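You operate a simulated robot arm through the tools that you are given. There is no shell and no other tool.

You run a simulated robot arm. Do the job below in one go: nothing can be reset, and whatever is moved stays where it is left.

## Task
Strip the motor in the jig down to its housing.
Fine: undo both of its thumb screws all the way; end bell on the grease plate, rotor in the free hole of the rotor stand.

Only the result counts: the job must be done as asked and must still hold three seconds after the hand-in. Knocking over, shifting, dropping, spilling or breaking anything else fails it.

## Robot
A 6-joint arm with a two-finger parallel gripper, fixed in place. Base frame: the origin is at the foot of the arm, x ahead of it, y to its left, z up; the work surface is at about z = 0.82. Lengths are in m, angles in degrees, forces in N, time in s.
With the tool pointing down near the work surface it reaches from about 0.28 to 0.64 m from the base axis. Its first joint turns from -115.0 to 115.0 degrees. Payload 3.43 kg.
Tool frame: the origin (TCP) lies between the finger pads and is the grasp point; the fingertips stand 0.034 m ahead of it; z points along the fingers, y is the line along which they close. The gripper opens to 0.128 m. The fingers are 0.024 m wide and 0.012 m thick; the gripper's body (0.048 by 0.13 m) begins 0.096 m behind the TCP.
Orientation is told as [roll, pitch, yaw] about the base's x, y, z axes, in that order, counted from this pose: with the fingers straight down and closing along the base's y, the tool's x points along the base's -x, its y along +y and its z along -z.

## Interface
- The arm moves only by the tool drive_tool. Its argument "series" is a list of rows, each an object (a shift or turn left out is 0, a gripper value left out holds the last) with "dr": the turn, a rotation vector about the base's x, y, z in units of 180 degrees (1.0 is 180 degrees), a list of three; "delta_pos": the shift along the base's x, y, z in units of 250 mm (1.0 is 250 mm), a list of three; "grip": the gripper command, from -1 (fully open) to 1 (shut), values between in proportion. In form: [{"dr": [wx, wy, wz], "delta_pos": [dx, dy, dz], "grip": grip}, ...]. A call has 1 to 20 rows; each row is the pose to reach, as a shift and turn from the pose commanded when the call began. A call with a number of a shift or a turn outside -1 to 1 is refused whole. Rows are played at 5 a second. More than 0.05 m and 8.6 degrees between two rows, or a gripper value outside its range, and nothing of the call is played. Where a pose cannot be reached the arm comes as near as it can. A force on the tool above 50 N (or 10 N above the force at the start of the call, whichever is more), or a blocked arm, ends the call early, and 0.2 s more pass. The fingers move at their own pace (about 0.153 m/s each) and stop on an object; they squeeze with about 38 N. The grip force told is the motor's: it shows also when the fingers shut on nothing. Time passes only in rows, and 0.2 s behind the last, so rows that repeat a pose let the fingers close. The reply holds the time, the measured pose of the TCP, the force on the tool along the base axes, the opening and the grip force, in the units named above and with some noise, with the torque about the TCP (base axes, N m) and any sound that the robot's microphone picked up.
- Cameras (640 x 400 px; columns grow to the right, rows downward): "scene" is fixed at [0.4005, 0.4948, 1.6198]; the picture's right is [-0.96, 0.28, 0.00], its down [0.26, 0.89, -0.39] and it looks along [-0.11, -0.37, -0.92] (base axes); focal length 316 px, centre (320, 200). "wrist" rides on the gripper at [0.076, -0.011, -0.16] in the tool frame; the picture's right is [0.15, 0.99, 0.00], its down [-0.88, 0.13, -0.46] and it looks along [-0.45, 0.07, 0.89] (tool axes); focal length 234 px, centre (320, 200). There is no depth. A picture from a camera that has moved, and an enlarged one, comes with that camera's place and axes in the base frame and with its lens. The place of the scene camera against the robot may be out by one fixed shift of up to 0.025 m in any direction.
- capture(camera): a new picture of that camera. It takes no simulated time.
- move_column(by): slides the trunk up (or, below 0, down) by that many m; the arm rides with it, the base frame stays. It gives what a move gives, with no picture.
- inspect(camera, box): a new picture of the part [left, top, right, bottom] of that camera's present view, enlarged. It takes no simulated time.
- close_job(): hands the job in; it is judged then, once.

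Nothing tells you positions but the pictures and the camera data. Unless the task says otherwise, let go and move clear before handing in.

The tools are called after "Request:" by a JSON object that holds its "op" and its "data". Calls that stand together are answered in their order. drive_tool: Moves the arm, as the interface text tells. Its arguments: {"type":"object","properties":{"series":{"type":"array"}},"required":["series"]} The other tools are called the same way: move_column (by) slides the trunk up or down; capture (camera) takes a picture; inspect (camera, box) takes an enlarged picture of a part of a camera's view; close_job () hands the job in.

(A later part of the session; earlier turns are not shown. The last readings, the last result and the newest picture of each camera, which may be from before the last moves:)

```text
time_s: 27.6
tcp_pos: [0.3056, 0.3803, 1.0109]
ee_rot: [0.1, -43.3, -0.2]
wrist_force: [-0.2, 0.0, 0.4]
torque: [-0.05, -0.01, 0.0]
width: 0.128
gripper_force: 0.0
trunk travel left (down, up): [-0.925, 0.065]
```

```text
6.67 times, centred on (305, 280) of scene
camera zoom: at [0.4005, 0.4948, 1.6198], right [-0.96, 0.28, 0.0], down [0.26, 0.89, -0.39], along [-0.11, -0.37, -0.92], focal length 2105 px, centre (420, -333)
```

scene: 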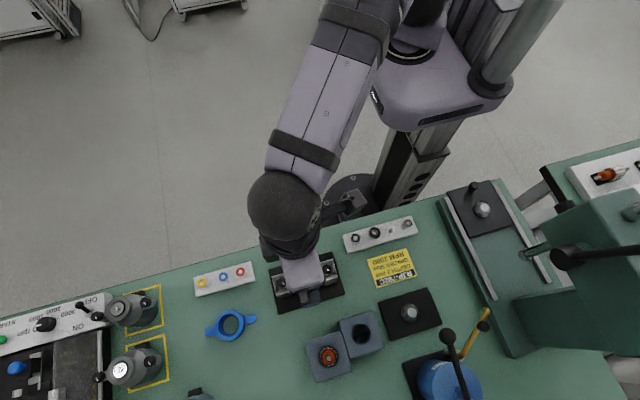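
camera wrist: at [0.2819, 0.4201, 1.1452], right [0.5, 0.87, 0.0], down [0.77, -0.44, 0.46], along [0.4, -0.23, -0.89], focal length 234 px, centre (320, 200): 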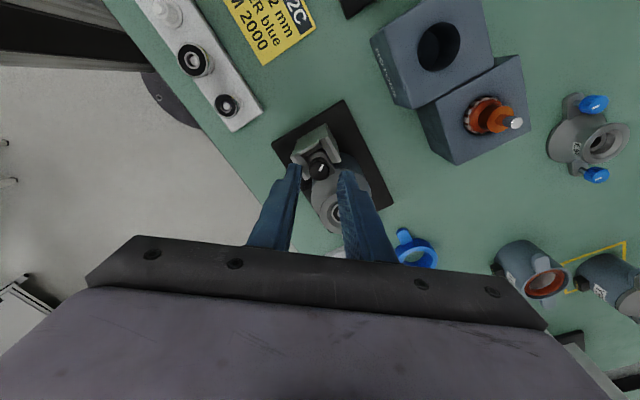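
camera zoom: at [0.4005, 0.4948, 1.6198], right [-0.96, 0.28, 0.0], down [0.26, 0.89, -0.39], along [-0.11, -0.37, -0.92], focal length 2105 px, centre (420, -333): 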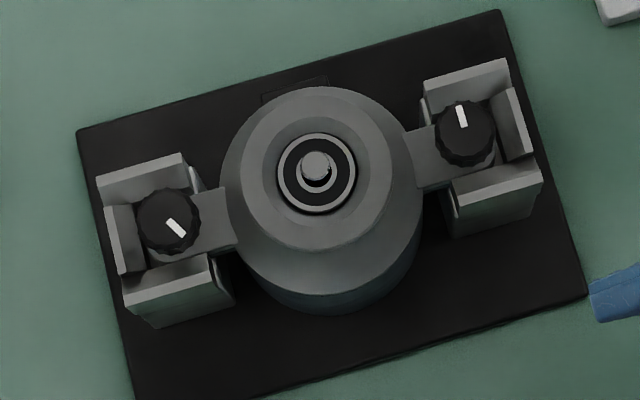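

Knob 1 has turned 121°→264° and stopped, about 143°. The motor shifted roughly 1 mm within the jig's slack and the jig itself didn't move. I'll go back to the overhead view and re-measure both knobs before doing the second one.

Request:
{"op": "drive_tool", "data": {"series": [{"dr": [0, 0.04, 0], "delta_pos": [0.06, 0, 0]}, {"dr": [0, 0.08, 0], "delta_pos": [0.12, 0, 0]}, {"dr": [0, 0.12, 0], "delta_pos": [0.2, 0, 0]}, {"dr": [0, 0.16, 0], "delta_pos": [0.26, 0, 0]}, {"dr": [0, 0.2, 0], "delta_pos": [0.32, 0, 0]}, {"dr": [0, 0.24, 0], "delta_pos": [0.38, 0, 0]}, {"dr": [0, 0.24, 0], "delta_pos": [0.38, 0, 0]}]}}

Request:
{"op": "inspect", "data": {"camera": "wrist", "box": [300, 80, 348, 120]}}

Request:
{"op": "inspect", "data": {"camera": "wrist", "box": [290, 180, 338, 220]}}

Request:
{"op": "inspect", "data": {"camera": "wrist", "box": [280, 120, 360, 190]}}

Request:
{"op": "inspect", "data": {"camera": "wrist", "box": [440, 170, 540, 260]}}

```text
time_s: 29.2
tcp_pos: [0.3996, 0.3798, 1.0098]
ee_rot: [0.0, 0.0, -0.1]
wrist_force: [0.2, -0.4, -0.7]
torque: [0.0, -0.01, 0.01]
width: 0.1283
gripper_force: 0.1
trunk travel left (down, up): [-0.925, 0.065]
```

```text
10.00 times, centred on (324, 100) of wrist
camera zoom: at [0.3231, 0.3701, 1.1704], right [-0.14, 0.99, 0.0], down [0.88, 0.13, 0.46], along [0.45, 0.07, -0.89], focal length 2342 px, centre (280, 1200)
```

zoom: 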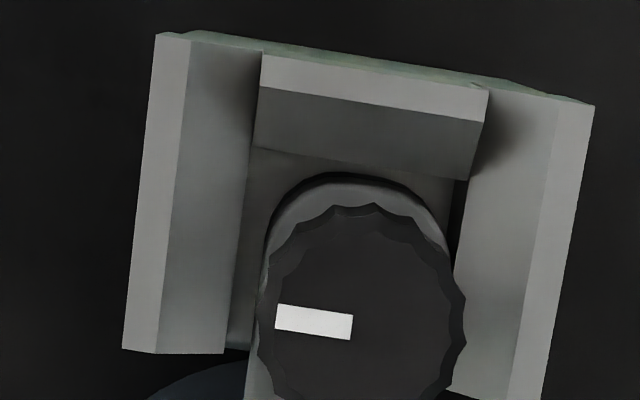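

```text
10.00 times, centred on (314, 200) of wrist
camera zoom: at [0.3231, 0.3701, 1.1704], right [-0.14, 0.99, 0.0], down [0.88, 0.13, 0.46], along [0.45, 0.07, -0.89], focal length 2342 px, centre (380, 200)
```

zoom: 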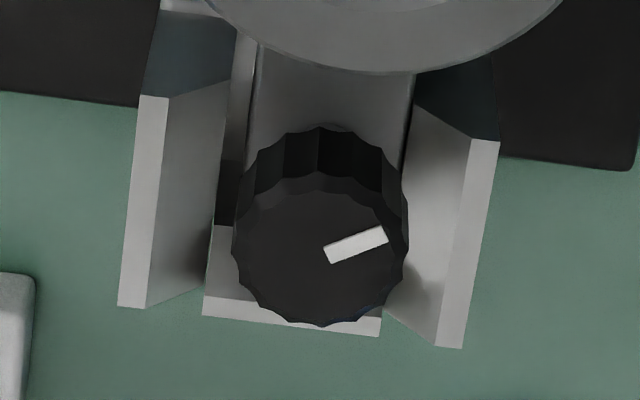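

```text
5.71 times, centred on (320, 155) of wrist
camera zoom: at [0.3231, 0.3701, 1.1704], right [-0.14, 0.99, 0.0], down [0.88, 0.13, 0.46], along [0.45, 0.07, -0.89], focal length 1338 px, centre (320, 457)
```

zoom: 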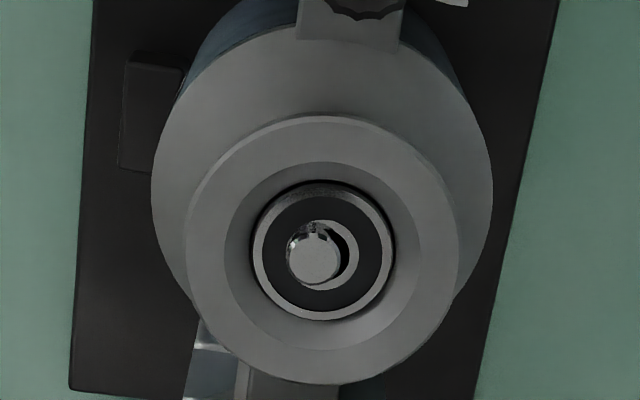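

```text
4.44 times, centred on (490, 215) of wrist
camera zoom: at [0.3231, 0.3701, 1.1704], right [-0.14, 0.99, 0.0], down [0.88, 0.13, 0.46], along [0.45, 0.07, -0.89], focal length 1041 px, centre (-436, 133)
```

zoom: 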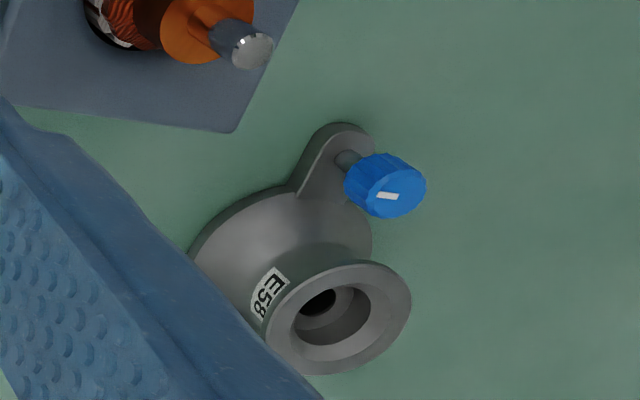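

Both marks are clear in this view, and knob 2 is at about (0.4505, 0.3825). I'll hover over knob 2 yawed -38° and check the alignment.

Request:
{"op": "drive_tool", "data": {"series": [{"delta_pos": [0.05, 0.0, 0.0], "dr": [0, 0, -0.0425], "grip": 0.5}, {"delta_pos": [0.12, 0.003, 0.0], "dr": [0, 0, -0.085]}, {"delta_pos": [0.18, 0.0064, -0.03], "dr": [0, 0, -0.1275]}, {"delta_pos": [0.2036, 0.0064, -0.07], "dr": [0, 0, -0.17]}, {"delta_pos": [0.2036, 0.0064, -0.1], "dr": [0, 0, -0.2125]}, {"delta_pos": [0.2036, 0.0064, -0.1], "dr": [0, 0, -0.2125], "grip": 0.5}]}}

Request:
{"op": "inspect", "data": {"camera": "wrist", "box": [270, 150, 370, 250]}}

```text
time_s: 30.6
tcp_pos: [0.4498, 0.3827, 0.9853]
ee_rot: [0.0, -0.1, -38.5]
wrist_force: [-0.1, 0.1, -1.4]
torque: [-0.02, 0.0, 0.03]
width: 0.032
gripper_force: 0.0
trunk travel left (down, up): [-0.925, 0.065]
```

```text
4.00 times, centred on (320, 200) of wrist
camera zoom: at [0.3844, 0.4216, 1.1458], right [0.5, 0.87, 0.0], down [0.77, -0.45, 0.46], along [0.39, -0.23, -0.89], focal length 937 px, centre (320, 200)
```

zoom: 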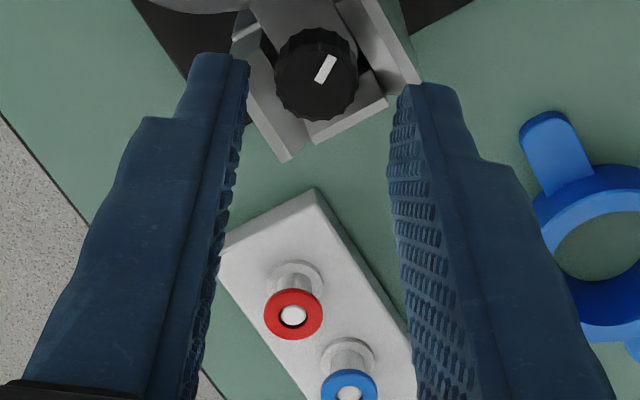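

Alignment over knob 2 matches knob 1. I'll descend, close and make the first counter-clockwise stroke.

Request:
{"op": "drive_tool", "data": {"series": [{"delta_pos": [0, 0, -0.06], "grip": 0.5}, {"delta_pos": [0, 0, -0.12]}, {"delta_pos": [0, 0, -0.14]}, {"delta_pos": [0, 0, -0.14]}, {"delta_pos": [0, 0, -0.14], "grip": 1}, {"delta_pos": [0, 0, -0.14], "grip": 1}, {"delta_pos": [0, 0, -0.14], "dr": [0, 0, 0.047]}, {"delta_pos": [0, 0, -0.14], "dr": [0, 0, 0.094]}, {"delta_pos": [0, 0, -0.14], "dr": [0, 0, 0.141]}, {"delta_pos": [0, 0, -0.14], "dr": [0, 0, 0.188]}, {"delta_pos": [0, 0, -0.14], "dr": [0, 0, 0.235]}, {"delta_pos": [0, 0, -0.14], "dr": [0, 0, 0.282]}, {"delta_pos": [0, 0, -0.14], "dr": [0, 0, 0.329]}, {"delta_pos": [0, 0, -0.14], "dr": [0, 0, 0.376]}, {"delta_pos": [0, 0, -0.14], "dr": [0, 0, 0.423]}, {"delta_pos": [0, 0, -0.14], "dr": [0, 0, 0.423]}]}}

Request:
{"op": "inspect", "data": {"camera": "wrist", "box": [270, 150, 370, 250]}}

```text
time_s: 34.0
tcp_pos: [0.4517, 0.382, 0.9508]
ee_rot: [0.0, 0.2, 38.0]
wrist_force: [0.5, -5.9, -4.4]
torque: [-0.22, -0.03, 0.01]
width: 0.0183
gripper_force: 37.8
trunk travel left (down, up): [-0.925, 0.065]
```

```text
4.00 times, centred on (320, 200) of wrist
camera zoom: at [0.3985, 0.3267, 1.1103], right [-0.72, 0.69, 0.0], down [0.62, 0.64, 0.45], along [0.31, 0.33, -0.89], focal length 937 px, centre (320, 200)
```

zoom: 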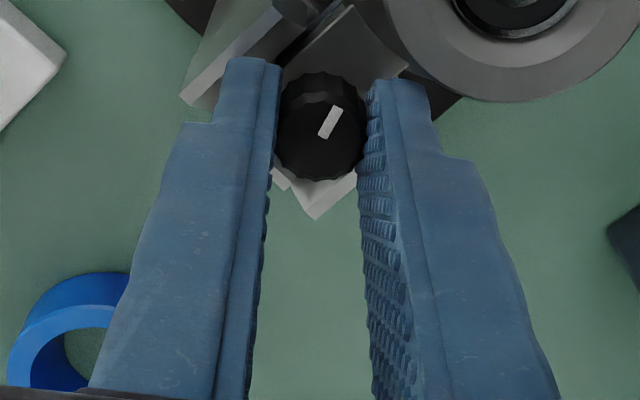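

Knob 2 followed the gripper too. I'll run the next cycle and stop clamped so I can compare it with knob 1.

Request:
{"op": "drive_tool", "data": {"series": [{"dr": [0, 0, 0], "grip": 0.56}, {"dr": [0, 0, -0.047]}, {"dr": [0, 0, -0.094]}, {"dr": [0, 0, -0.141]}, {"dr": [0, 0, -0.188]}, {"dr": [0, 0, -0.235]}, {"dr": [0, 0, -0.282]}, {"dr": [0, 0, -0.329]}, {"dr": [0, 0, -0.376]}, {"dr": [0, 0, -0.423]}, {"dr": [0, 0, -0.423], "grip": 1}, {"dr": [0, 0, -0.376]}, {"dr": [0, 0, -0.329]}, {"dr": [0, 0, -0.282]}, {"dr": [0, 0, -0.235]}, {"dr": [0, 0, -0.188]}, {"dr": [0, 0, -0.141]}, {"dr": [0, 0, -0.094]}]}}

Request:
{"op": "inspect", "data": {"camera": "wrist", "box": [270, 150, 370, 250]}}

Request:
{"op": "inspect", "data": {"camera": "scene", "box": [70, 280, 180, 390]}}

```text
time_s: 37.8
tcp_pos: [0.4507, 0.3809, 0.9507]
ee_rot: [0.0, 0.1, 21.0]
wrist_force: [-1.2, -6.0, -1.3]
torque: [-0.3, -0.11, -0.01]
width: 0.0183
gripper_force: 37.9
trunk travel left (down, up): [-0.925, 0.065]
```

```text
4.00 times, centred on (320, 200) of wrist
camera zoom: at [0.3839, 0.3442, 1.1104], right [-0.49, 0.87, 0.0], down [0.78, 0.44, 0.45], along [0.4, 0.22, -0.89], focal length 937 px, centre (320, 200)
```

zoom: 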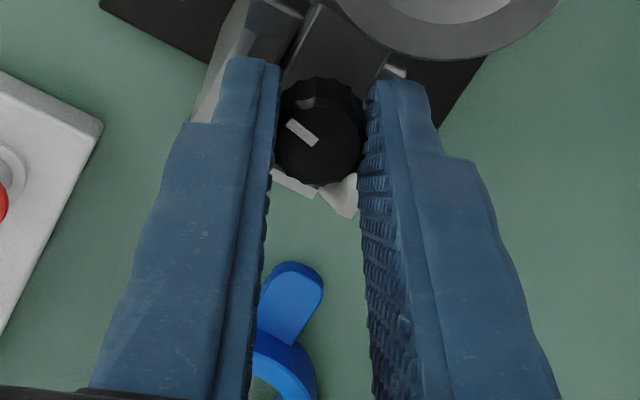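

```text
3.64 times, centred on (125, 335) of scene
camera zoom: at [0.4005, 0.4948, 1.6198], right [-0.96, 0.28, 0.0], down [0.26, 0.89, -0.39], along [-0.11, -0.37, -0.92], focal length 1148 px, centre (1029, -291)
```

zoom: 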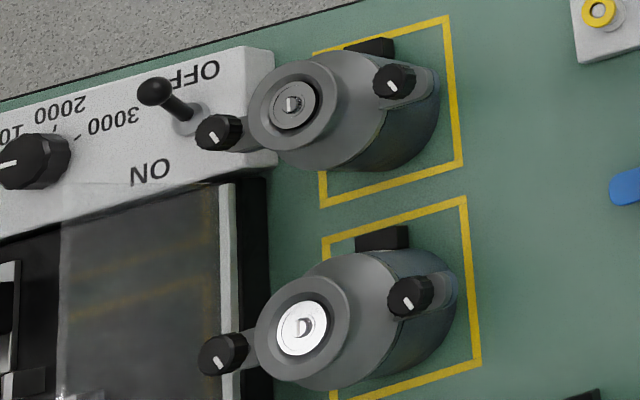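

No slip so far on knob 2, with about 135° done. I'll continue to the end of this stroke and check for the stop.

Request:
{"op": "drive_tool", "data": {"series": [{"dr": [0, 0, 0.047], "grip": 1}, {"dr": [0, 0, 0.094]}, {"dr": [0, 0, 0.094]}]}}

Request:
{"op": "inspect", "data": {"camera": "wrist", "box": [270, 150, 370, 250]}}

```text
time_s: 38.6
tcp_pos: [0.451, 0.3806, 0.9508]
ee_rot: [0.0, 0.0, 38.0]
wrist_force: [3.0, -8.8, -0.8]
torque: [-0.4, -0.07, -0.2]
width: 0.0188
gripper_force: 38.0
trunk travel left (down, up): [-0.925, 0.065]
```

```text
4.00 times, centred on (320, 200) of wrist
camera zoom: at [0.398, 0.3261, 1.1105], right [-0.72, 0.69, 0.0], down [0.61, 0.64, 0.46], along [0.32, 0.33, -0.89], focal length 937 px, centre (320, 200)
```

zoom: 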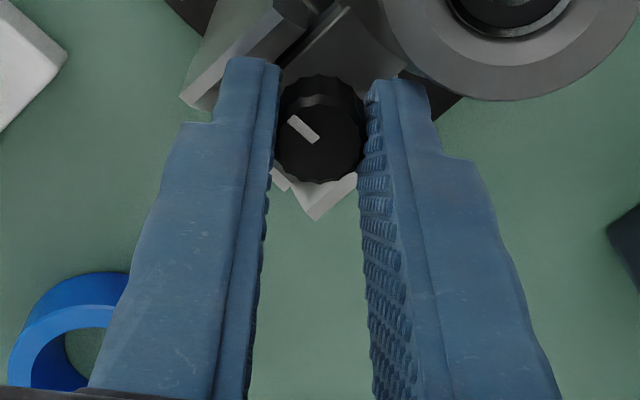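

The torque has risen to -0.2 N·m, so knob 2 is at or near its stop at about 146°. One more short stroke will make sure it is fully home.

Request:
{"op": "drive_tool", "data": {"series": [{"dr": [0, 0, 0], "grip": 0.56}, {"dr": [0, 0, -0.047]}, {"dr": [0, 0, -0.094]}, {"dr": [0, 0, -0.141]}, {"dr": [0, 0, -0.188]}, {"dr": [0, 0, -0.235]}, {"dr": [0, 0, -0.282]}, {"dr": [0, 0, -0.329]}, {"dr": [0, 0, -0.376]}, {"dr": [0, 0, -0.423]}, {"dr": [0, 0, -0.423], "grip": 1}, {"dr": [0, 0, -0.376]}, {"dr": [0, 0, -0.329]}, {"dr": [0, 0, -0.282]}, {"dr": [0, 0, -0.235]}, {"dr": [0, 0, -0.188]}]}}

Request:
{"op": "inspect", "data": {"camera": "wrist", "box": [270, 150, 370, 250]}}

```text
time_s: 42.0
tcp_pos: [0.4511, 0.381, 0.9503]
ee_rot: [0.1, 0.0, 4.0]
wrist_force: [-0.5, -4.4, 0.5]
torque: [-0.1, 0.05, -0.34]
width: 0.0182
gripper_force: 37.8
trunk travel left (down, up): [-0.925, 0.065]
```

```text
4.00 times, centred on (320, 200) of wrist
camera zoom: at [0.3758, 0.3655, 1.1106], right [-0.22, 0.98, 0.0], down [0.87, 0.19, 0.46], along [0.44, 0.1, -0.89], focal length 937 px, centre (320, 200)
```

zoom: 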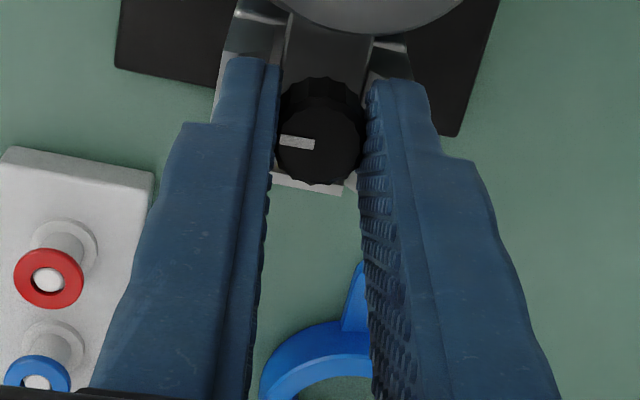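

Knob 2 is firmly against its stop: the torque reads -0.34 N·m and the mark no longer moves. I'll release, lift and check both marks from above.

Request:
{"op": "drive_tool", "data": {"series": [{"grip": 0.56}, {"delta_pos": [0, 0, 0.1], "grip": 0.5}, {"delta_pos": [0, 0, 0.2], "dr": [0, 0, -0.022]}, {"delta_pos": [-0.1, 0, 0.24], "dr": [0, 0, -0.022], "grip": -1}, {"delta_pos": [-0.204, 0, 0.24], "dr": [0, 0, -0.022]}, {"delta_pos": [-0.204, 0, 0.24], "dr": [0, 0, -0.022]}]}}

Request:
{"op": "inspect", "data": {"camera": "wrist", "box": [270, 70, 370, 220]}}

Request:
{"op": "inspect", "data": {"camera": "wrist", "box": [280, 120, 360, 190]}}

Request:
{"op": "inspect", "data": {"camera": "scene", "box": [265, 250, 345, 310]}}

```text
time_s: 43.4
tcp_pos: [0.3999, 0.3818, 1.0089]
ee_rot: [0.0, 0.0, 0.0]
wrist_force: [-0.4, 0.0, -0.6]
torque: [-0.02, -0.04, 0.01]
width: 0.1278
gripper_force: 0.1
trunk travel left (down, up): [-0.925, 0.065]
```

```text
2.67 times, centred on (320, 145) of wrist
camera zoom: at [0.3242, 0.3724, 1.169], right [-0.15, 0.99, 0.0], down [0.88, 0.13, 0.46], along [0.45, 0.07, -0.89], focal length 624 px, centre (320, 347)
```

zoom: 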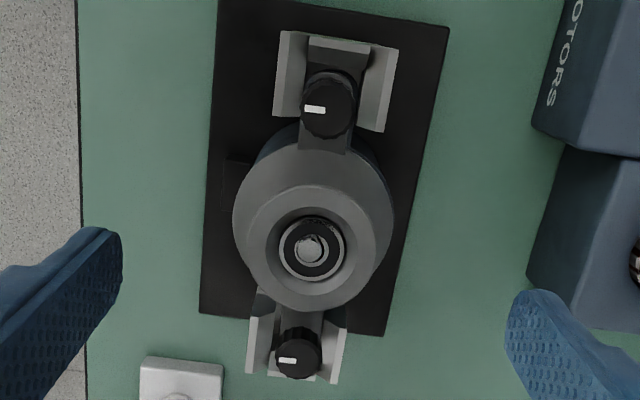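

```text
5.71 times, centred on (320, 155) of wrist
camera zoom: at [0.3242, 0.3724, 1.169], right [-0.15, 0.99, 0.0], down [0.88, 0.13, 0.46], along [0.45, 0.07, -0.89], focal length 1338 px, centre (320, 457)
```

zoom: 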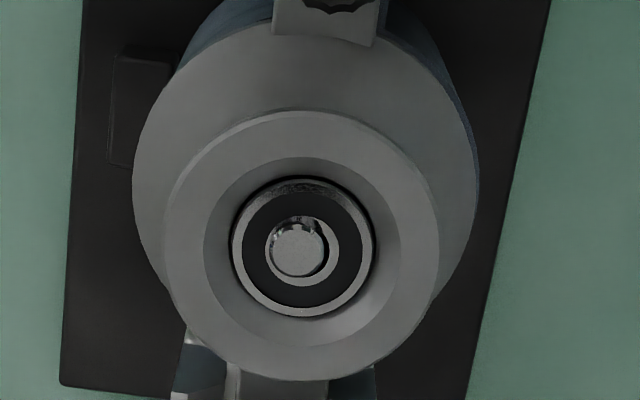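

```text
6.67 times, centred on (305, 280) of scene
camera zoom: at [0.4005, 0.4948, 1.6198], right [-0.96, 0.28, 0.0], down [0.26, 0.89, -0.39], along [-0.11, -0.37, -0.92], focal length 2105 px, centre (420, -333)
```

zoom: 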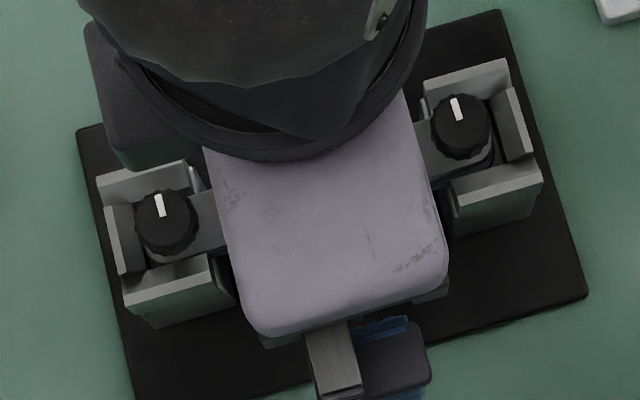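

Both marks now point the same way, toward -y. I'll take a closer look at the knob heights.

Request:
{"op": "inspect", "data": {"camera": "wrist", "box": [300, 80, 348, 120]}}

Request:
{"op": "inspect", "data": {"camera": "wrist", "box": [290, 180, 338, 220]}}

Request:
{"op": "inspect", "data": {"camera": "scene", "box": [310, 255, 350, 285]}}

Request:
{"op": "inspect", "data": {"camera": "scene", "box": [265, 265, 305, 295]}}

```text
10.00 times, centred on (324, 100) of wrist
camera zoom: at [0.3242, 0.3724, 1.169], right [-0.15, 0.99, 0.0], down [0.88, 0.13, 0.46], along [0.45, 0.07, -0.89], focal length 2342 px, centre (280, 1200)
```

zoom: 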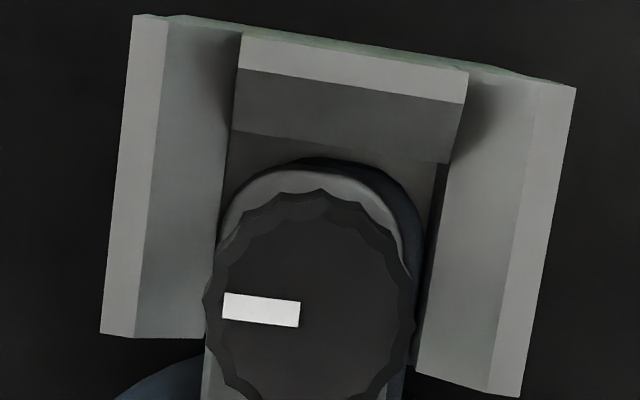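

```text
10.00 times, centred on (314, 200) of wrist
camera zoom: at [0.3242, 0.3724, 1.169], right [-0.15, 0.99, 0.0], down [0.88, 0.13, 0.46], along [0.45, 0.07, -0.89], focal length 2342 px, centre (380, 200)
```

zoom: 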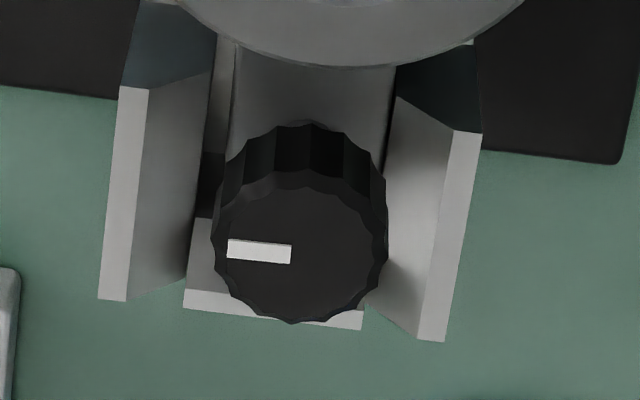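

```text
13.33 times, centred on (330, 270) of scene
camera zoom: at [0.4005, 0.4948, 1.6198], right [-0.96, 0.28, 0.0], down [0.26, 0.89, -0.39], along [-0.11, -0.37, -0.92], focal length 4210 px, centre (187, -733)
```

zoom: 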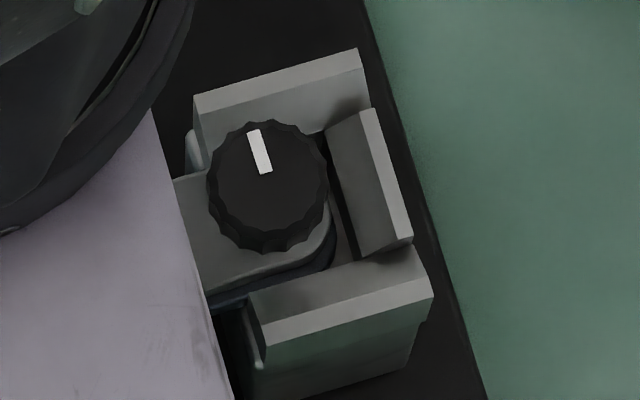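

```text
13.33 times, centred on (285, 280) of scene
camera zoom: at [0.4005, 0.4948, 1.6198], right [-0.96, 0.28, 0.0], down [0.26, 0.89, -0.39], along [-0.11, -0.37, -0.92], focal length 4210 px, centre (787, -867)
```

zoom: 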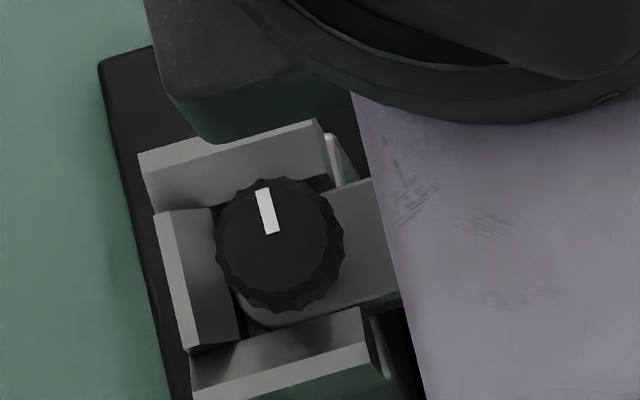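

The bell is loose: its ear has shifted about 2° against the housing ear below it. I'll centre on it at (0.4005, 0.380) with the fingers at 45° to the ears, so they miss the knobs, and set the opening to about 64 mm.

Request:
{"op": "drive_tool", "data": {"series": [{"delta_pos": [0.004, -0.01, 0], "dr": [0, 0, 0.042], "grip": 0.0}, {"delta_pos": [0.004, -0.01, 0], "dr": [0, 0, 0.084]}, {"delta_pos": [0.004, -0.01, 0], "dr": [0, 0, 0.126]}, {"delta_pos": [0.004, -0.01, -0.03], "dr": [0, 0, 0.168]}, {"delta_pos": [0.004, -0.01, -0.06], "dr": [0, 0, 0.21]}, {"delta_pos": [0.004, -0.01, -0.1], "dr": [0, 0, 0.25]}, {"delta_pos": [0.004, -0.01, -0.1], "dr": [0, 0, 0.25]}]}}

Request:
{"op": "inspect", "data": {"camera": "wrist", "box": [240, 120, 400, 240]}}

Request:
{"op": "inspect", "data": {"camera": "scene", "box": [240, 220, 370, 310]}}

```text
time_s: 45.0
tcp_pos: [0.4017, 0.3786, 0.9842]
ee_rot: [0.0, 0.0, 45.1]
wrist_force: [0.5, 0.2, -0.2]
torque: [0.0, 0.0, 0.0]
width: 0.0642
gripper_force: 0.1
trunk travel left (down, up): [-0.925, 0.065]
```

```text
3.33 times, centred on (320, 180) of wrist
camera zoom: at [0.3555, 0.3188, 1.1445], right [-0.8, 0.59, 0.0], down [0.53, 0.72, 0.46], along [0.27, 0.37, -0.89], focal length 781 px, centre (320, 267)
```

zoom: 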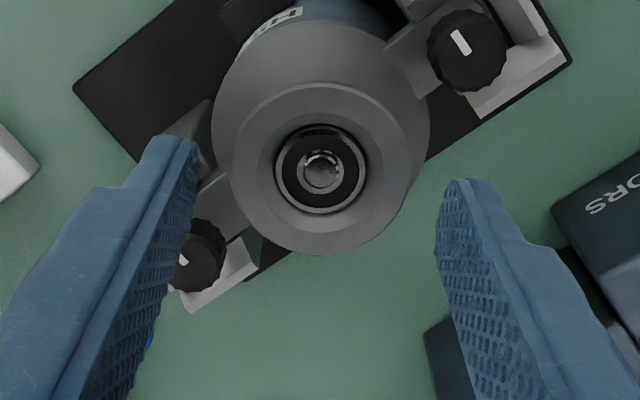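

```text
4.44 times, centred on (305, 265) of scene
camera zoom: at [0.4005, 0.4948, 1.6198], right [-0.96, 0.28, 0.0], down [0.26, 0.89, -0.39], along [-0.11, -0.37, -0.92], focal length 1403 px, centre (387, -89)
```

zoom: 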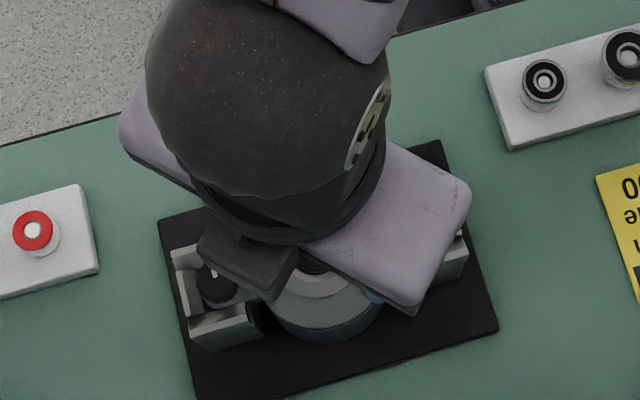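

The bell is about 1 mm off the tool axis, so I'll correct that. Then I'll descend with the fingertips below the rim and close on it.

Request:
{"op": "drive_tool", "data": {"series": [{"delta_pos": [-0.003, 0.0025, -0.05], "grip": 0.0}, {"delta_pos": [-0.003, 0.0025, -0.1]}, {"delta_pos": [-0.003, 0.0025, -0.132]}, {"delta_pos": [-0.003, 0.0025, -0.132]}, {"delta_pos": [-0.003, 0.0025, -0.132], "grip": 0.15}, {"delta_pos": [-0.003, 0.0025, -0.132], "grip": 1}, {"delta_pos": [-0.003, 0.0025, -0.132], "grip": 1}]}}

Request:
{"op": "inspect", "data": {"camera": "wrist", "box": [240, 120, 400, 240]}}

```text
time_s: 46.6
tcp_pos: [0.401, 0.38, 0.9514]
ee_rot: [0.0, 0.0, 44.9]
wrist_force: [0.3, -1.0, -0.2]
torque: [-0.02, -0.01, -0.03]
width: 0.0499
gripper_force: 37.2
trunk travel left (down, up): [-0.925, 0.065]
```

```text
3.33 times, centred on (320, 180) of wrist
camera zoom: at [0.3547, 0.3196, 1.1123], right [-0.8, 0.6, 0.0], down [0.53, 0.71, 0.46], along [0.27, 0.37, -0.89], focal length 781 px, centre (320, 267)
```

zoom: 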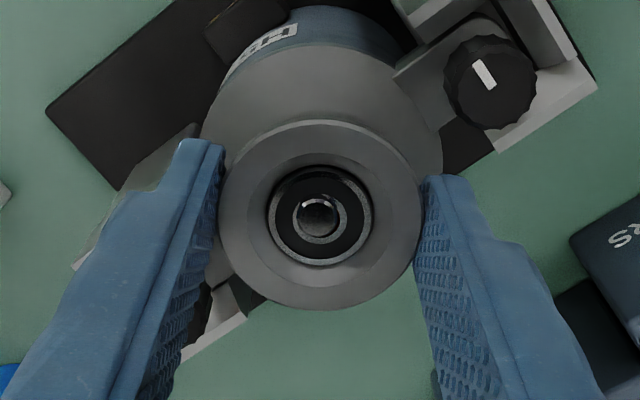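

The rim is held at 49.9 mm with negligible side force. I'll lift slowly to test that the bell comes free.

Request:
{"op": "drive_tool", "data": {"series": [{"delta_pos": [0, 0, 0.01], "grip": 1}, {"delta_pos": [0, 0, 0.02]}, {"delta_pos": [0, 0, 0.03]}, {"delta_pos": [0, 0, 0.04]}, {"delta_pos": [0, 0, 0.04]}]}}

Request:
{"op": "capture", "data": {"camera": "wrist"}}

Request:
{"op": "inspect", "data": {"camera": "scene", "box": [265, 240, 345, 310]}}

```text
time_s: 47.8
tcp_pos: [0.4005, 0.3808, 0.9626]
ee_rot: [-0.1, 0.1, 44.9]
wrist_force: [0.3, -0.5, -0.8]
torque: [-0.02, 0.0, -0.02]
width: 0.0499
gripper_force: 38.1
trunk travel left (down, up): [-0.925, 0.065]
```

```text
taken
camera wrist: at [0.3545, 0.3195, 1.1229], right [-0.8, 0.6, 0.0], down [0.53, 0.71, 0.46], along [0.27, 0.37, -0.89], focal length 234 px, centre (320, 200)
```

wrist: 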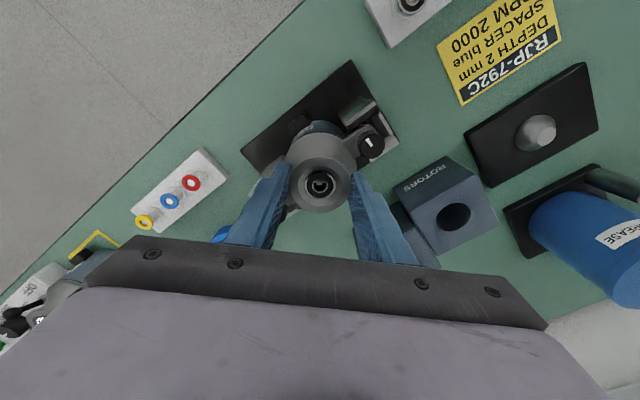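

```text
5.71 times, centred on (305, 275) of scene
camera zoom: at [0.4005, 0.4948, 1.6198], right [-0.96, 0.28, 0.0], down [0.26, 0.89, -0.39], along [-0.11, -0.37, -0.92], focal length 1804 px, centre (406, -229)
```

zoom: 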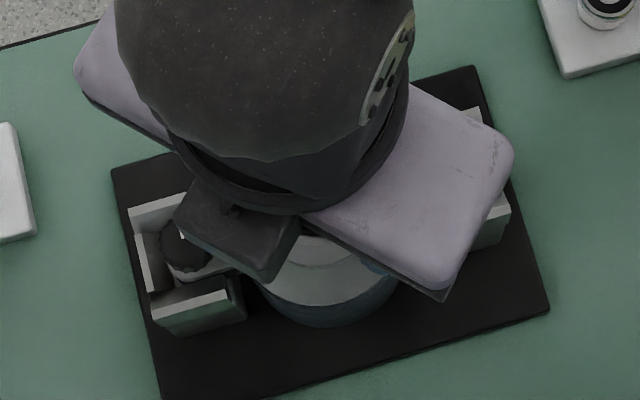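

The force reading barely changed (about -0.8 N), so I need to confirm the bell is rising and the shaft is staying down.

Request:
{"op": "inspect", "data": {"camera": "wrist", "box": [240, 80, 400, 220]}}

```text
2.86 times, centred on (320, 150) of wrist
camera zoom: at [0.3545, 0.3195, 1.1229], right [-0.8, 0.6, 0.0], down [0.53, 0.71, 0.46], along [0.27, 0.37, -0.89], focal length 669 px, centre (320, 343)
```

zoom: 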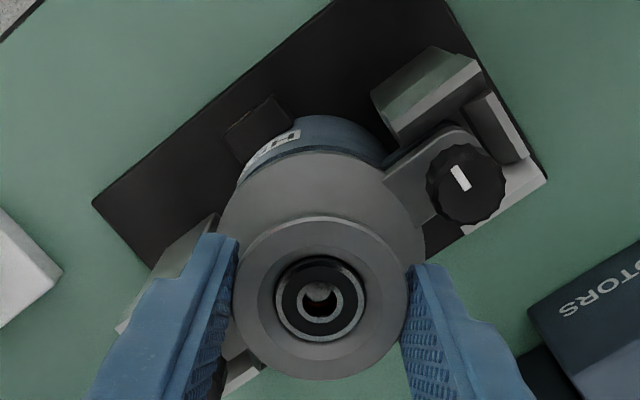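

The bell is coming off and the bearing bore is now above the shaft. I'll lift it well clear, then carry it toward the grease plate from the -y side while turning to yaw 90°. That keeps the gripper body away from the pump's lever ball.

Request:
{"op": "drive_tool", "data": {"series": [{"delta_pos": [0, 0, 0.08], "grip": 1}, {"delta_pos": [0, 0, 0.16]}, {"delta_pos": [0, 0, 0.26]}, {"delta_pos": [0, 0, 0.36]}, {"delta_pos": [0, 0, 0.46]}, {"delta_pos": [0, 0, 0.55]}, {"delta_pos": [0, 0, 0.55]}]}}

Request:
{"op": "drive_tool", "data": {"series": [{"delta_pos": [-0.08, 0.0, 0], "dr": [0, 0, 0.025], "grip": 1}, {"delta_pos": [-0.18, 0.02, 0], "dr": [0, 0, 0.05]}, {"delta_pos": [-0.3, 0.04, 0], "dr": [0, 0, 0.08]}, {"delta_pos": [-0.42, 0.06, 0], "dr": [0, 0, 0.11]}, {"delta_pos": [-0.54, 0.08, 0], "dr": [0, 0, 0.14]}, {"delta_pos": [-0.66, 0.1, 0], "dr": [0, 0, 0.17]}, {"delta_pos": [-0.76, 0.11, 0], "dr": [0, 0, 0.2]}, {"delta_pos": [-0.84, 0.12, 0], "dr": [0, 0, 0.225]}, {"delta_pos": [-0.88, 0.12, 0], "dr": [0, 0, 0.25]}, {"delta_pos": [-0.88, 0.12, 0], "dr": [0, 0, 0.25]}]}}

Request:
{"op": "capture", "data": {"camera": "wrist"}}

Request:
{"op": "capture", "data": {"camera": "scene"}}

```text
time_s: 49.4
tcp_pos: [0.3987, 0.3796, 1.1013]
ee_rot: [-0.1, -0.1, 45.0]
wrist_force: [0.5, 0.7, 0.6]
torque: [0.0, 0.0, 0.0]
width: 0.0
gripper_force: 33.2
trunk travel left (down, up): [-0.925, 0.065]
```

```text
time_s: 51.6
tcp_pos: [0.1799, 0.4098, 1.0999]
ee_rot: [0.1, 0.0, 90.1]
wrist_force: [-0.6, 0.0, 0.3]
torque: [-0.04, 0.0, -0.03]
width: 0.0002
gripper_force: 32.8
trunk travel left (down, up): [-0.925, 0.065]
```

```text
taken
camera wrist: at [0.1911, 0.3353, 1.2604], right [-0.99, -0.15, 0.0], down [-0.13, 0.88, 0.46], along [-0.07, 0.45, -0.89], focal length 234 px, centre (320, 200)
```

wrist: 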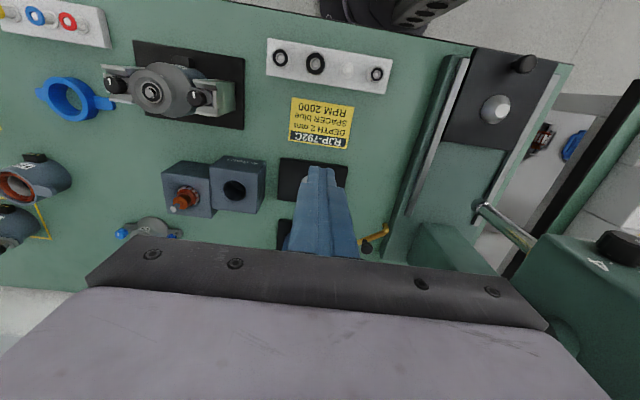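

```text
taken
```

scene: 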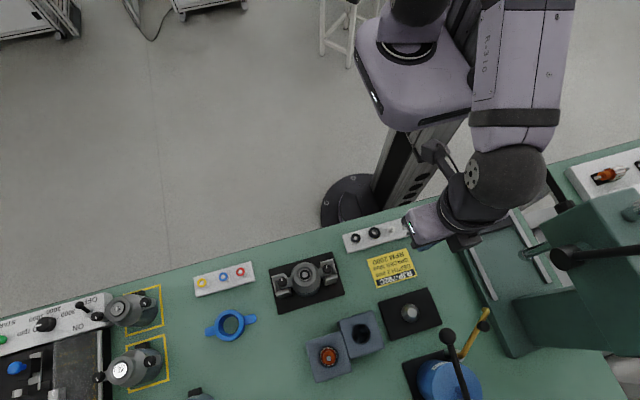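

The gripper is empty: the bell slipped out during the faster lift and looks to be back on the motor. I'll inspect its state closely before doing anything else.

Request:
{"op": "inspect", "data": {"camera": "scene", "box": [265, 250, 345, 310]}}

Request:
{"op": "inspect", "data": {"camera": "wrist", "box": [90, 30, 260, 140]}}

Request:
{"op": "inspect", "data": {"camera": "scene", "box": [285, 260, 325, 295]}}

```text
6.67 times, centred on (305, 280) of scene
camera zoom: at [0.4005, 0.4948, 1.6198], right [-0.96, 0.28, 0.0], down [0.26, 0.89, -0.39], along [-0.11, -0.37, -0.92], focal length 2105 px, centre (420, -333)
```

zoom: 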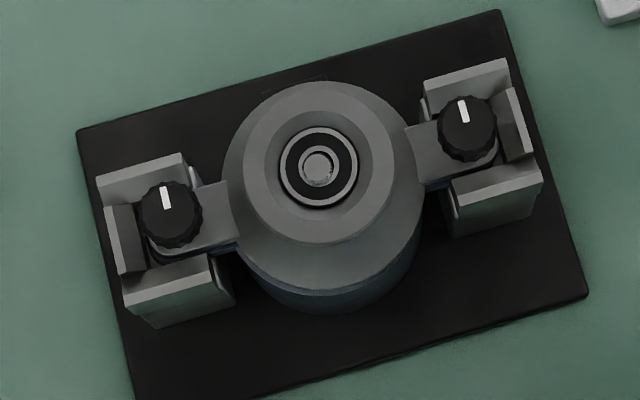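

```text
3.64 times, centred on (175, 85) of wrist
camera zoom: at [0.1911, 0.3353, 1.2604], right [-0.99, -0.15, 0.0], down [-0.13, 0.88, 0.46], along [-0.07, 0.45, -0.89], focal length 852 px, centre (847, 618)
```

zoom: 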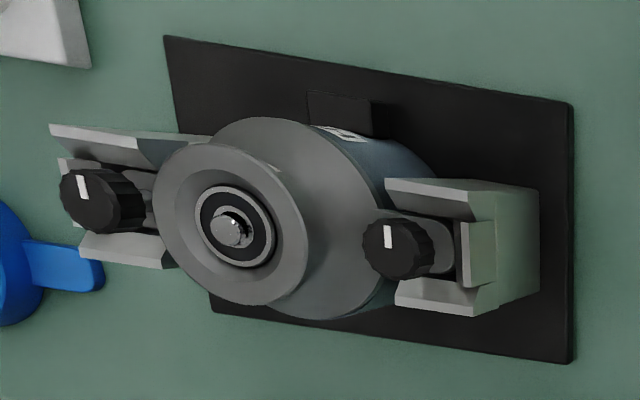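

```text
11.43 times, centred on (305, 278) of scene
camera zoom: at [0.4005, 0.4948, 1.6198], right [-0.96, 0.28, 0.0], down [0.26, 0.89, -0.39], along [-0.11, -0.37, -0.92], focal length 3609 px, centre (491, -686)
```

zoom: 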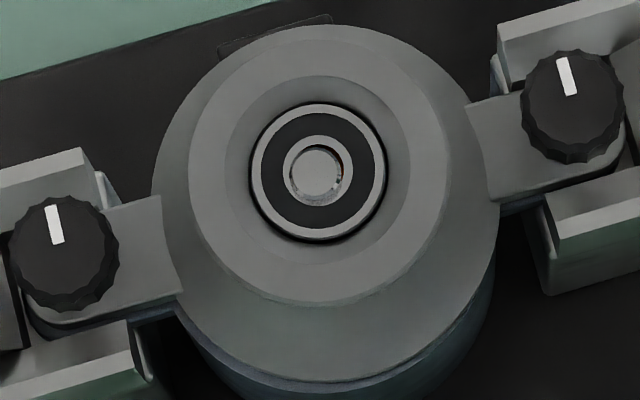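

The bell slid back down onto the motor and is seated neatly, so nothing has been lost. While I'm here with an empty hand, I'll open the gripper to get a clean view of the grease plate and pump.

Request:
{"op": "drive_tool", "data": {"series": [{"grip": -1}, {"grip": -1}, {"grip": -1}]}}

Request:
{"op": "capture", "data": {"camera": "wrist"}}

Request:
{"op": "inspect", "data": {"camera": "wrist", "box": [270, 150, 360, 230]}}

Request:
{"op": "inspect", "data": {"camera": "wrist", "box": [240, 150, 400, 270]}}

Request:
{"op": "inspect", "data": {"camera": "wrist", "box": [150, 140, 280, 250]}}

```text
time_s: 52.4
tcp_pos: [0.1804, 0.4103, 1.1012]
ee_rot: [0.0, 0.0, 89.9]
wrist_force: [-0.3, -0.3, -0.1]
torque: [0.0, -0.03, 0.0]
width: 0.1281
gripper_force: 0.1
trunk travel left (down, up): [-0.925, 0.065]
```

```text
taken
camera wrist: at [0.1912, 0.3354, 1.2604], right [-0.99, -0.15, 0.0], down [-0.13, 0.88, 0.46], along [-0.07, 0.45, -0.89], focal length 234 px, centre (320, 200)
```

wrist: 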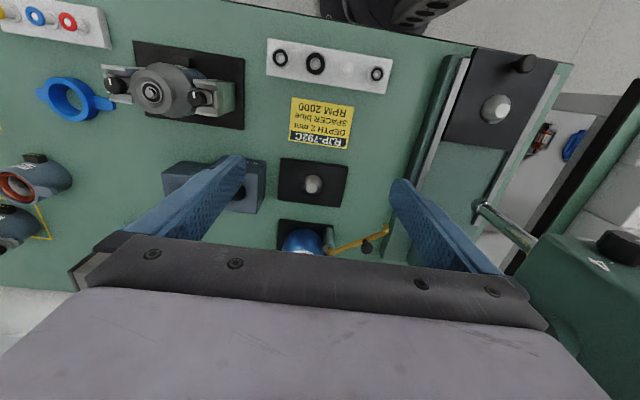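

```text
5.00 times, centred on (315, 190) of wrist
camera zoom: at [0.1912, 0.3354, 1.2604], right [-0.99, -0.15, 0.0], down [-0.13, 0.88, 0.46], along [-0.07, 0.45, -0.89], focal length 1171 px, centre (345, 250)
```

zoom: 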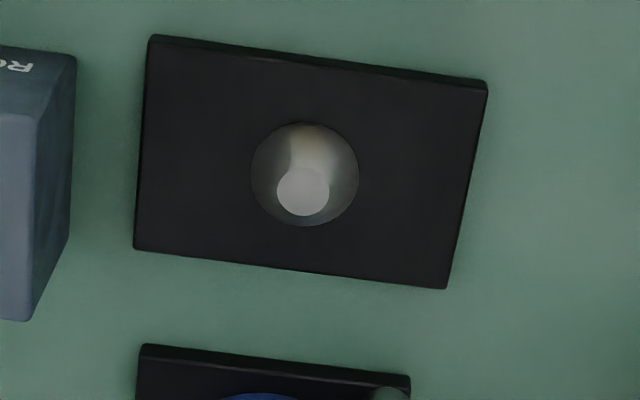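

```text
3.33 times, centred on (320, 210) of wrist
camera zoom: at [0.1912, 0.3354, 1.2604], right [-0.99, -0.15, 0.0], down [-0.13, 0.88, 0.46], along [-0.07, 0.45, -0.89], focal length 781 px, centre (320, 167)
```

zoom: 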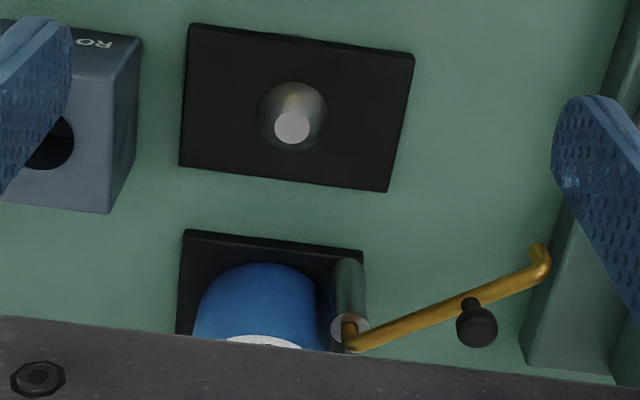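

```text
3.64 times, centred on (215, 195) of wrist
camera zoom: at [0.1912, 0.3354, 1.2604], right [-0.99, -0.15, 0.0], down [-0.13, 0.88, 0.46], along [-0.07, 0.45, -0.89], focal length 852 px, centre (702, 218)
```

zoom: 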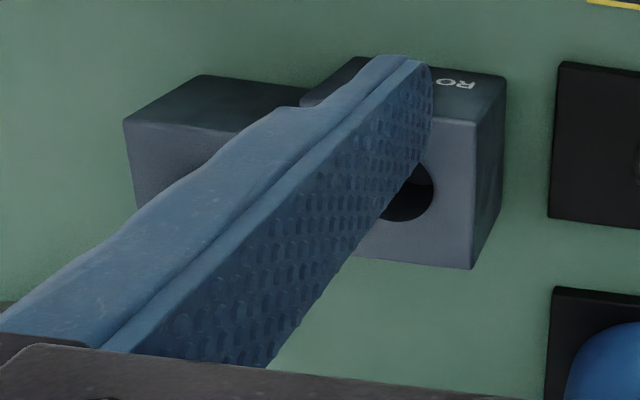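

The grease-plate post is at about (0.178, 0.521), roughly 17 mm tall on a plate top near z=0.83. Before going back I'll swing to yaw 0 with the fingers closed to locate the pump's lever ball.

Request:
{"op": "drive_tool", "data": {"series": [{"dr": [0, 0, -0.042], "grip": 1}, {"dr": [0, 0, -0.084]}, {"dr": [0, 0, -0.126]}, {"dr": [0, 0, -0.168]}, {"dr": [0, 0, -0.21]}, {"dr": [0, 0, -0.252]}, {"dr": [0, 0, -0.294]}, {"dr": [0, 0, -0.336]}, {"dr": [0, 0, -0.378]}, {"dr": [0, 0, -0.42]}, {"dr": [0, 0, -0.46]}, {"dr": [0, 0, -0.5]}, {"dr": [0, 0, -0.5]}]}}

Request:
{"op": "capture", "data": {"camera": "wrist"}}

Request:
{"op": "inspect", "data": {"camera": "wrist", "box": [360, 100, 560, 260]}}

```text
time_s: 55.2
tcp_pos: [0.1809, 0.4099, 1.0992]
ee_rot: [-0.1, 0.0, -0.2]
wrist_force: [-0.7, -0.1, -0.5]
torque: [0.0, 0.02, -0.01]
width: 0.0001
gripper_force: 32.9
trunk travel left (down, up): [-0.925, 0.065]
```

```text
taken
camera wrist: at [0.1048, 0.4002, 1.2601], right [-0.14, 0.99, 0.0], down [0.88, 0.13, 0.46], along [0.45, 0.07, -0.89], focal length 234 px, centre (320, 200)
```

wrist: 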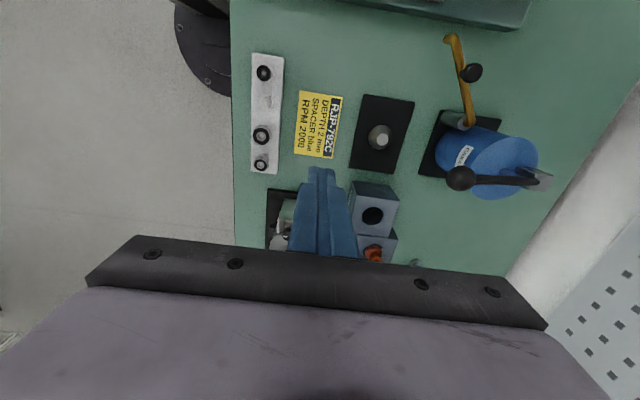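

```text
2.50 times, centred on (460, 180) of wrist
camera zoom: at [0.1048, 0.4002, 1.2601], right [-0.14, 0.99, 0.0], down [0.88, 0.13, 0.46], along [0.45, 0.07, -0.89], focal length 585 px, centre (-30, 250)
```

zoom: 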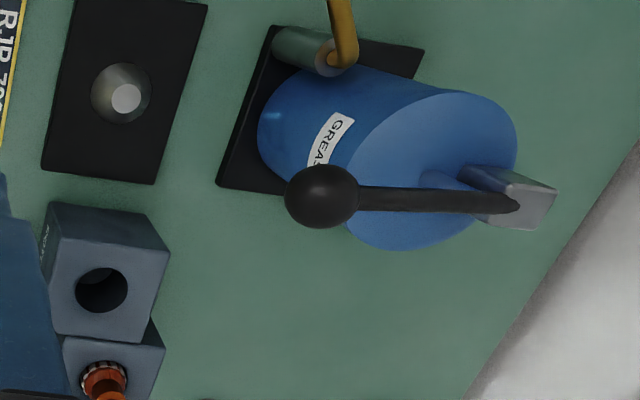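

The lever ball is at (0.177, 0.570, 1.015) with a 16 mm radius. With the closing axis along x over the plate, the gripper body clears it by about 9 mm. I'll return to the motor at yaw 45° for another grip.

Request:
{"op": "drive_tool", "data": {"series": [{"delta_pos": [0.08, -0.01, 0], "dr": [0, 0, 0.03], "grip": 0.0}, {"delta_pos": [0.2, -0.03, 0], "dr": [0, 0, 0.06]}, {"delta_pos": [0.34, -0.05, 0], "dr": [0, 0, 0.09]}, {"delta_pos": [0.48, -0.07, 0], "dr": [0, 0, 0.12]}, {"delta_pos": [0.62, -0.09, -0.05], "dr": [0, 0, 0.15]}, {"delta_pos": [0.74, -0.11, -0.12], "dr": [0, 0, 0.18]}, {"delta_pos": [0.83, -0.12, -0.22], "dr": [0, 0, 0.21]}, {"delta_pos": [0.883, -0.12, -0.32], "dr": [0, 0, 0.24]}, {"delta_pos": [0.883, -0.12, -0.42], "dr": [0, 0, 0.25]}, {"delta_pos": [0.883, -0.12, -0.458], "dr": [0, 0, 0.25]}, {"delta_pos": [0.883, -0.12, -0.458], "dr": [0, 0, 0.25]}]}}

Request:
{"op": "inspect", "data": {"camera": "wrist", "box": [240, 120, 400, 240]}}

```text
time_s: 57.6
tcp_pos: [0.4005, 0.3811, 0.984]
ee_rot: [0.0, 0.1, 44.9]
wrist_force: [0.4, 0.3, -0.1]
torque: [-0.01, -0.01, 0.02]
width: 0.0637
gripper_force: 0.1
trunk travel left (down, up): [-0.925, 0.065]
```

```text
3.33 times, centred on (320, 180) of wrist
camera zoom: at [0.3547, 0.3199, 1.1446], right [-0.8, 0.6, 0.0], down [0.53, 0.71, 0.46], along [0.27, 0.37, -0.89], focal length 781 px, centre (320, 267)
```

zoom: 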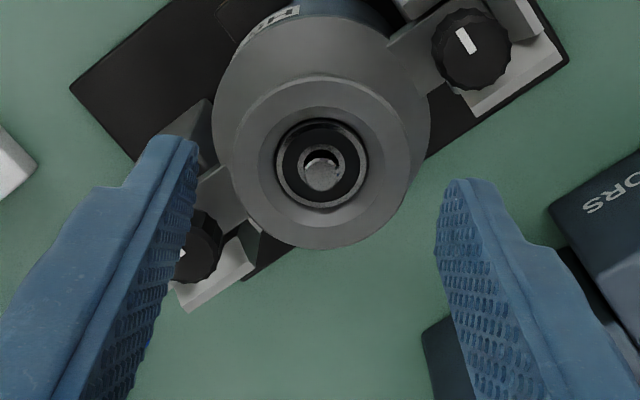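

Alignment is the same as before. This time I'll go slightly deeper, grip, and lift slowly in small increments.

Request:
{"op": "drive_tool", "data": {"series": [{"delta_pos": [-0.003, 0.0025, -0.05], "grip": 0.0}, {"delta_pos": [-0.003, 0.0025, -0.1]}, {"delta_pos": [-0.003, 0.0025, -0.14]}, {"delta_pos": [-0.003, 0.0025, -0.156]}, {"delta_pos": [-0.003, 0.0025, -0.156], "grip": 0.15}, {"delta_pos": [-0.003, 0.0025, -0.156], "grip": 1}, {"delta_pos": [-0.003, 0.0025, -0.156], "grip": 1}, {"delta_pos": [-0.003, 0.0025, -0.156], "grip": 1}]}}

Request:
{"op": "inspect", "data": {"camera": "wrist", "box": [240, 100, 400, 220]}}

```text
time_s: 59.4
tcp_pos: [0.3991, 0.3819, 0.9493]
ee_rot: [0.1, -0.4, 44.9]
wrist_force: [1.7, 1.1, 22.4]
torque: [-0.49, 0.08, 0.05]
width: 0.0504
gripper_force: 37.7
trunk travel left (down, up): [-0.925, 0.065]
```

```text
3.33 times, centred on (320, 160) of wrist
camera zoom: at [0.3535, 0.3201, 1.108], right [-0.8, 0.6, 0.0], down [0.53, 0.71, 0.46], along [0.28, 0.37, -0.89], focal length 781 px, centre (320, 333)
```

zoom: 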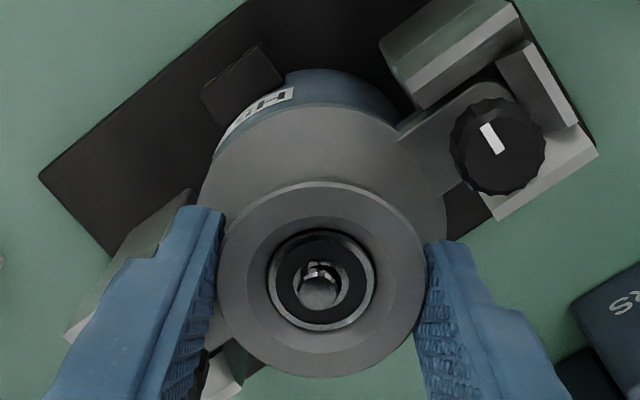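

The fingertips touched the bell's shoulder, giving 22 N upward, so that is as deep as they go. I'll open, come up about 6 mm, re-close and lift slowly.

Request:
{"op": "drive_tool", "data": {"series": [{"grip": 0.1}, {"delta_pos": [0, 0, 0.026], "grip": 0.1}, {"delta_pos": [0, 0, 0.026], "grip": 0.1}, {"delta_pos": [0, 0, 0.026], "grip": 1}, {"delta_pos": [0, 0, 0.026], "grip": 1}, {"delta_pos": [0, 0, 0.026], "grip": 1}]}}

Request:
{"op": "drive_tool", "data": {"series": [{"delta_pos": [0, 0, 0.01], "grip": 1}, {"delta_pos": [0, 0, 0.02]}, {"delta_pos": [0, 0, 0.03]}, {"delta_pos": [0, 0, 0.04]}, {"delta_pos": [0, 0, 0.05]}, {"delta_pos": [0, 0, 0.06]}]}}

Request:
{"op": "inspect", "data": {"camera": "wrist", "box": [240, 100, 400, 220]}}

```text
time_s: 60.8
tcp_pos: [0.3993, 0.3809, 0.9528]
ee_rot: [0.1, -0.1, 45.0]
wrist_force: [-0.6, -0.6, -0.9]
torque: [-0.03, 0.01, 0.01]
width: 0.0501
gripper_force: 37.7
trunk travel left (down, up): [-0.925, 0.065]
```

```text
time_s: 62.2
tcp_pos: [0.4005, 0.3811, 0.9668]
ee_rot: [0.0, 0.0, 44.9]
wrist_force: [-0.4, 0.6, -0.7]
torque: [0.01, 0.01, -0.04]
width: 0.0504
gripper_force: 37.6
trunk travel left (down, up): [-0.925, 0.065]
```

```text
3.33 times, centred on (320, 160) of wrist
camera zoom: at [0.3543, 0.3204, 1.128], right [-0.8, 0.6, 0.0], down [0.53, 0.71, 0.46], along [0.27, 0.37, -0.89], focal length 781 px, centre (320, 333)
```

zoom: 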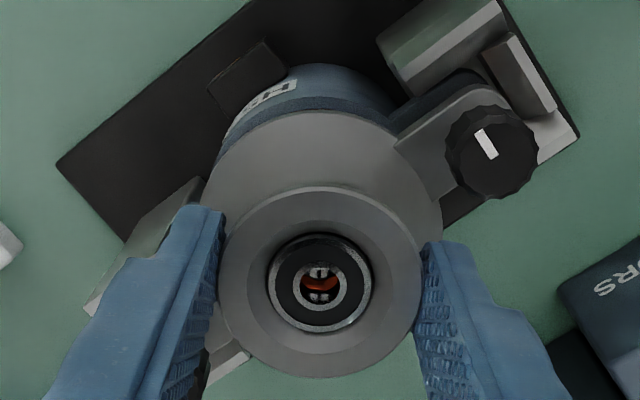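

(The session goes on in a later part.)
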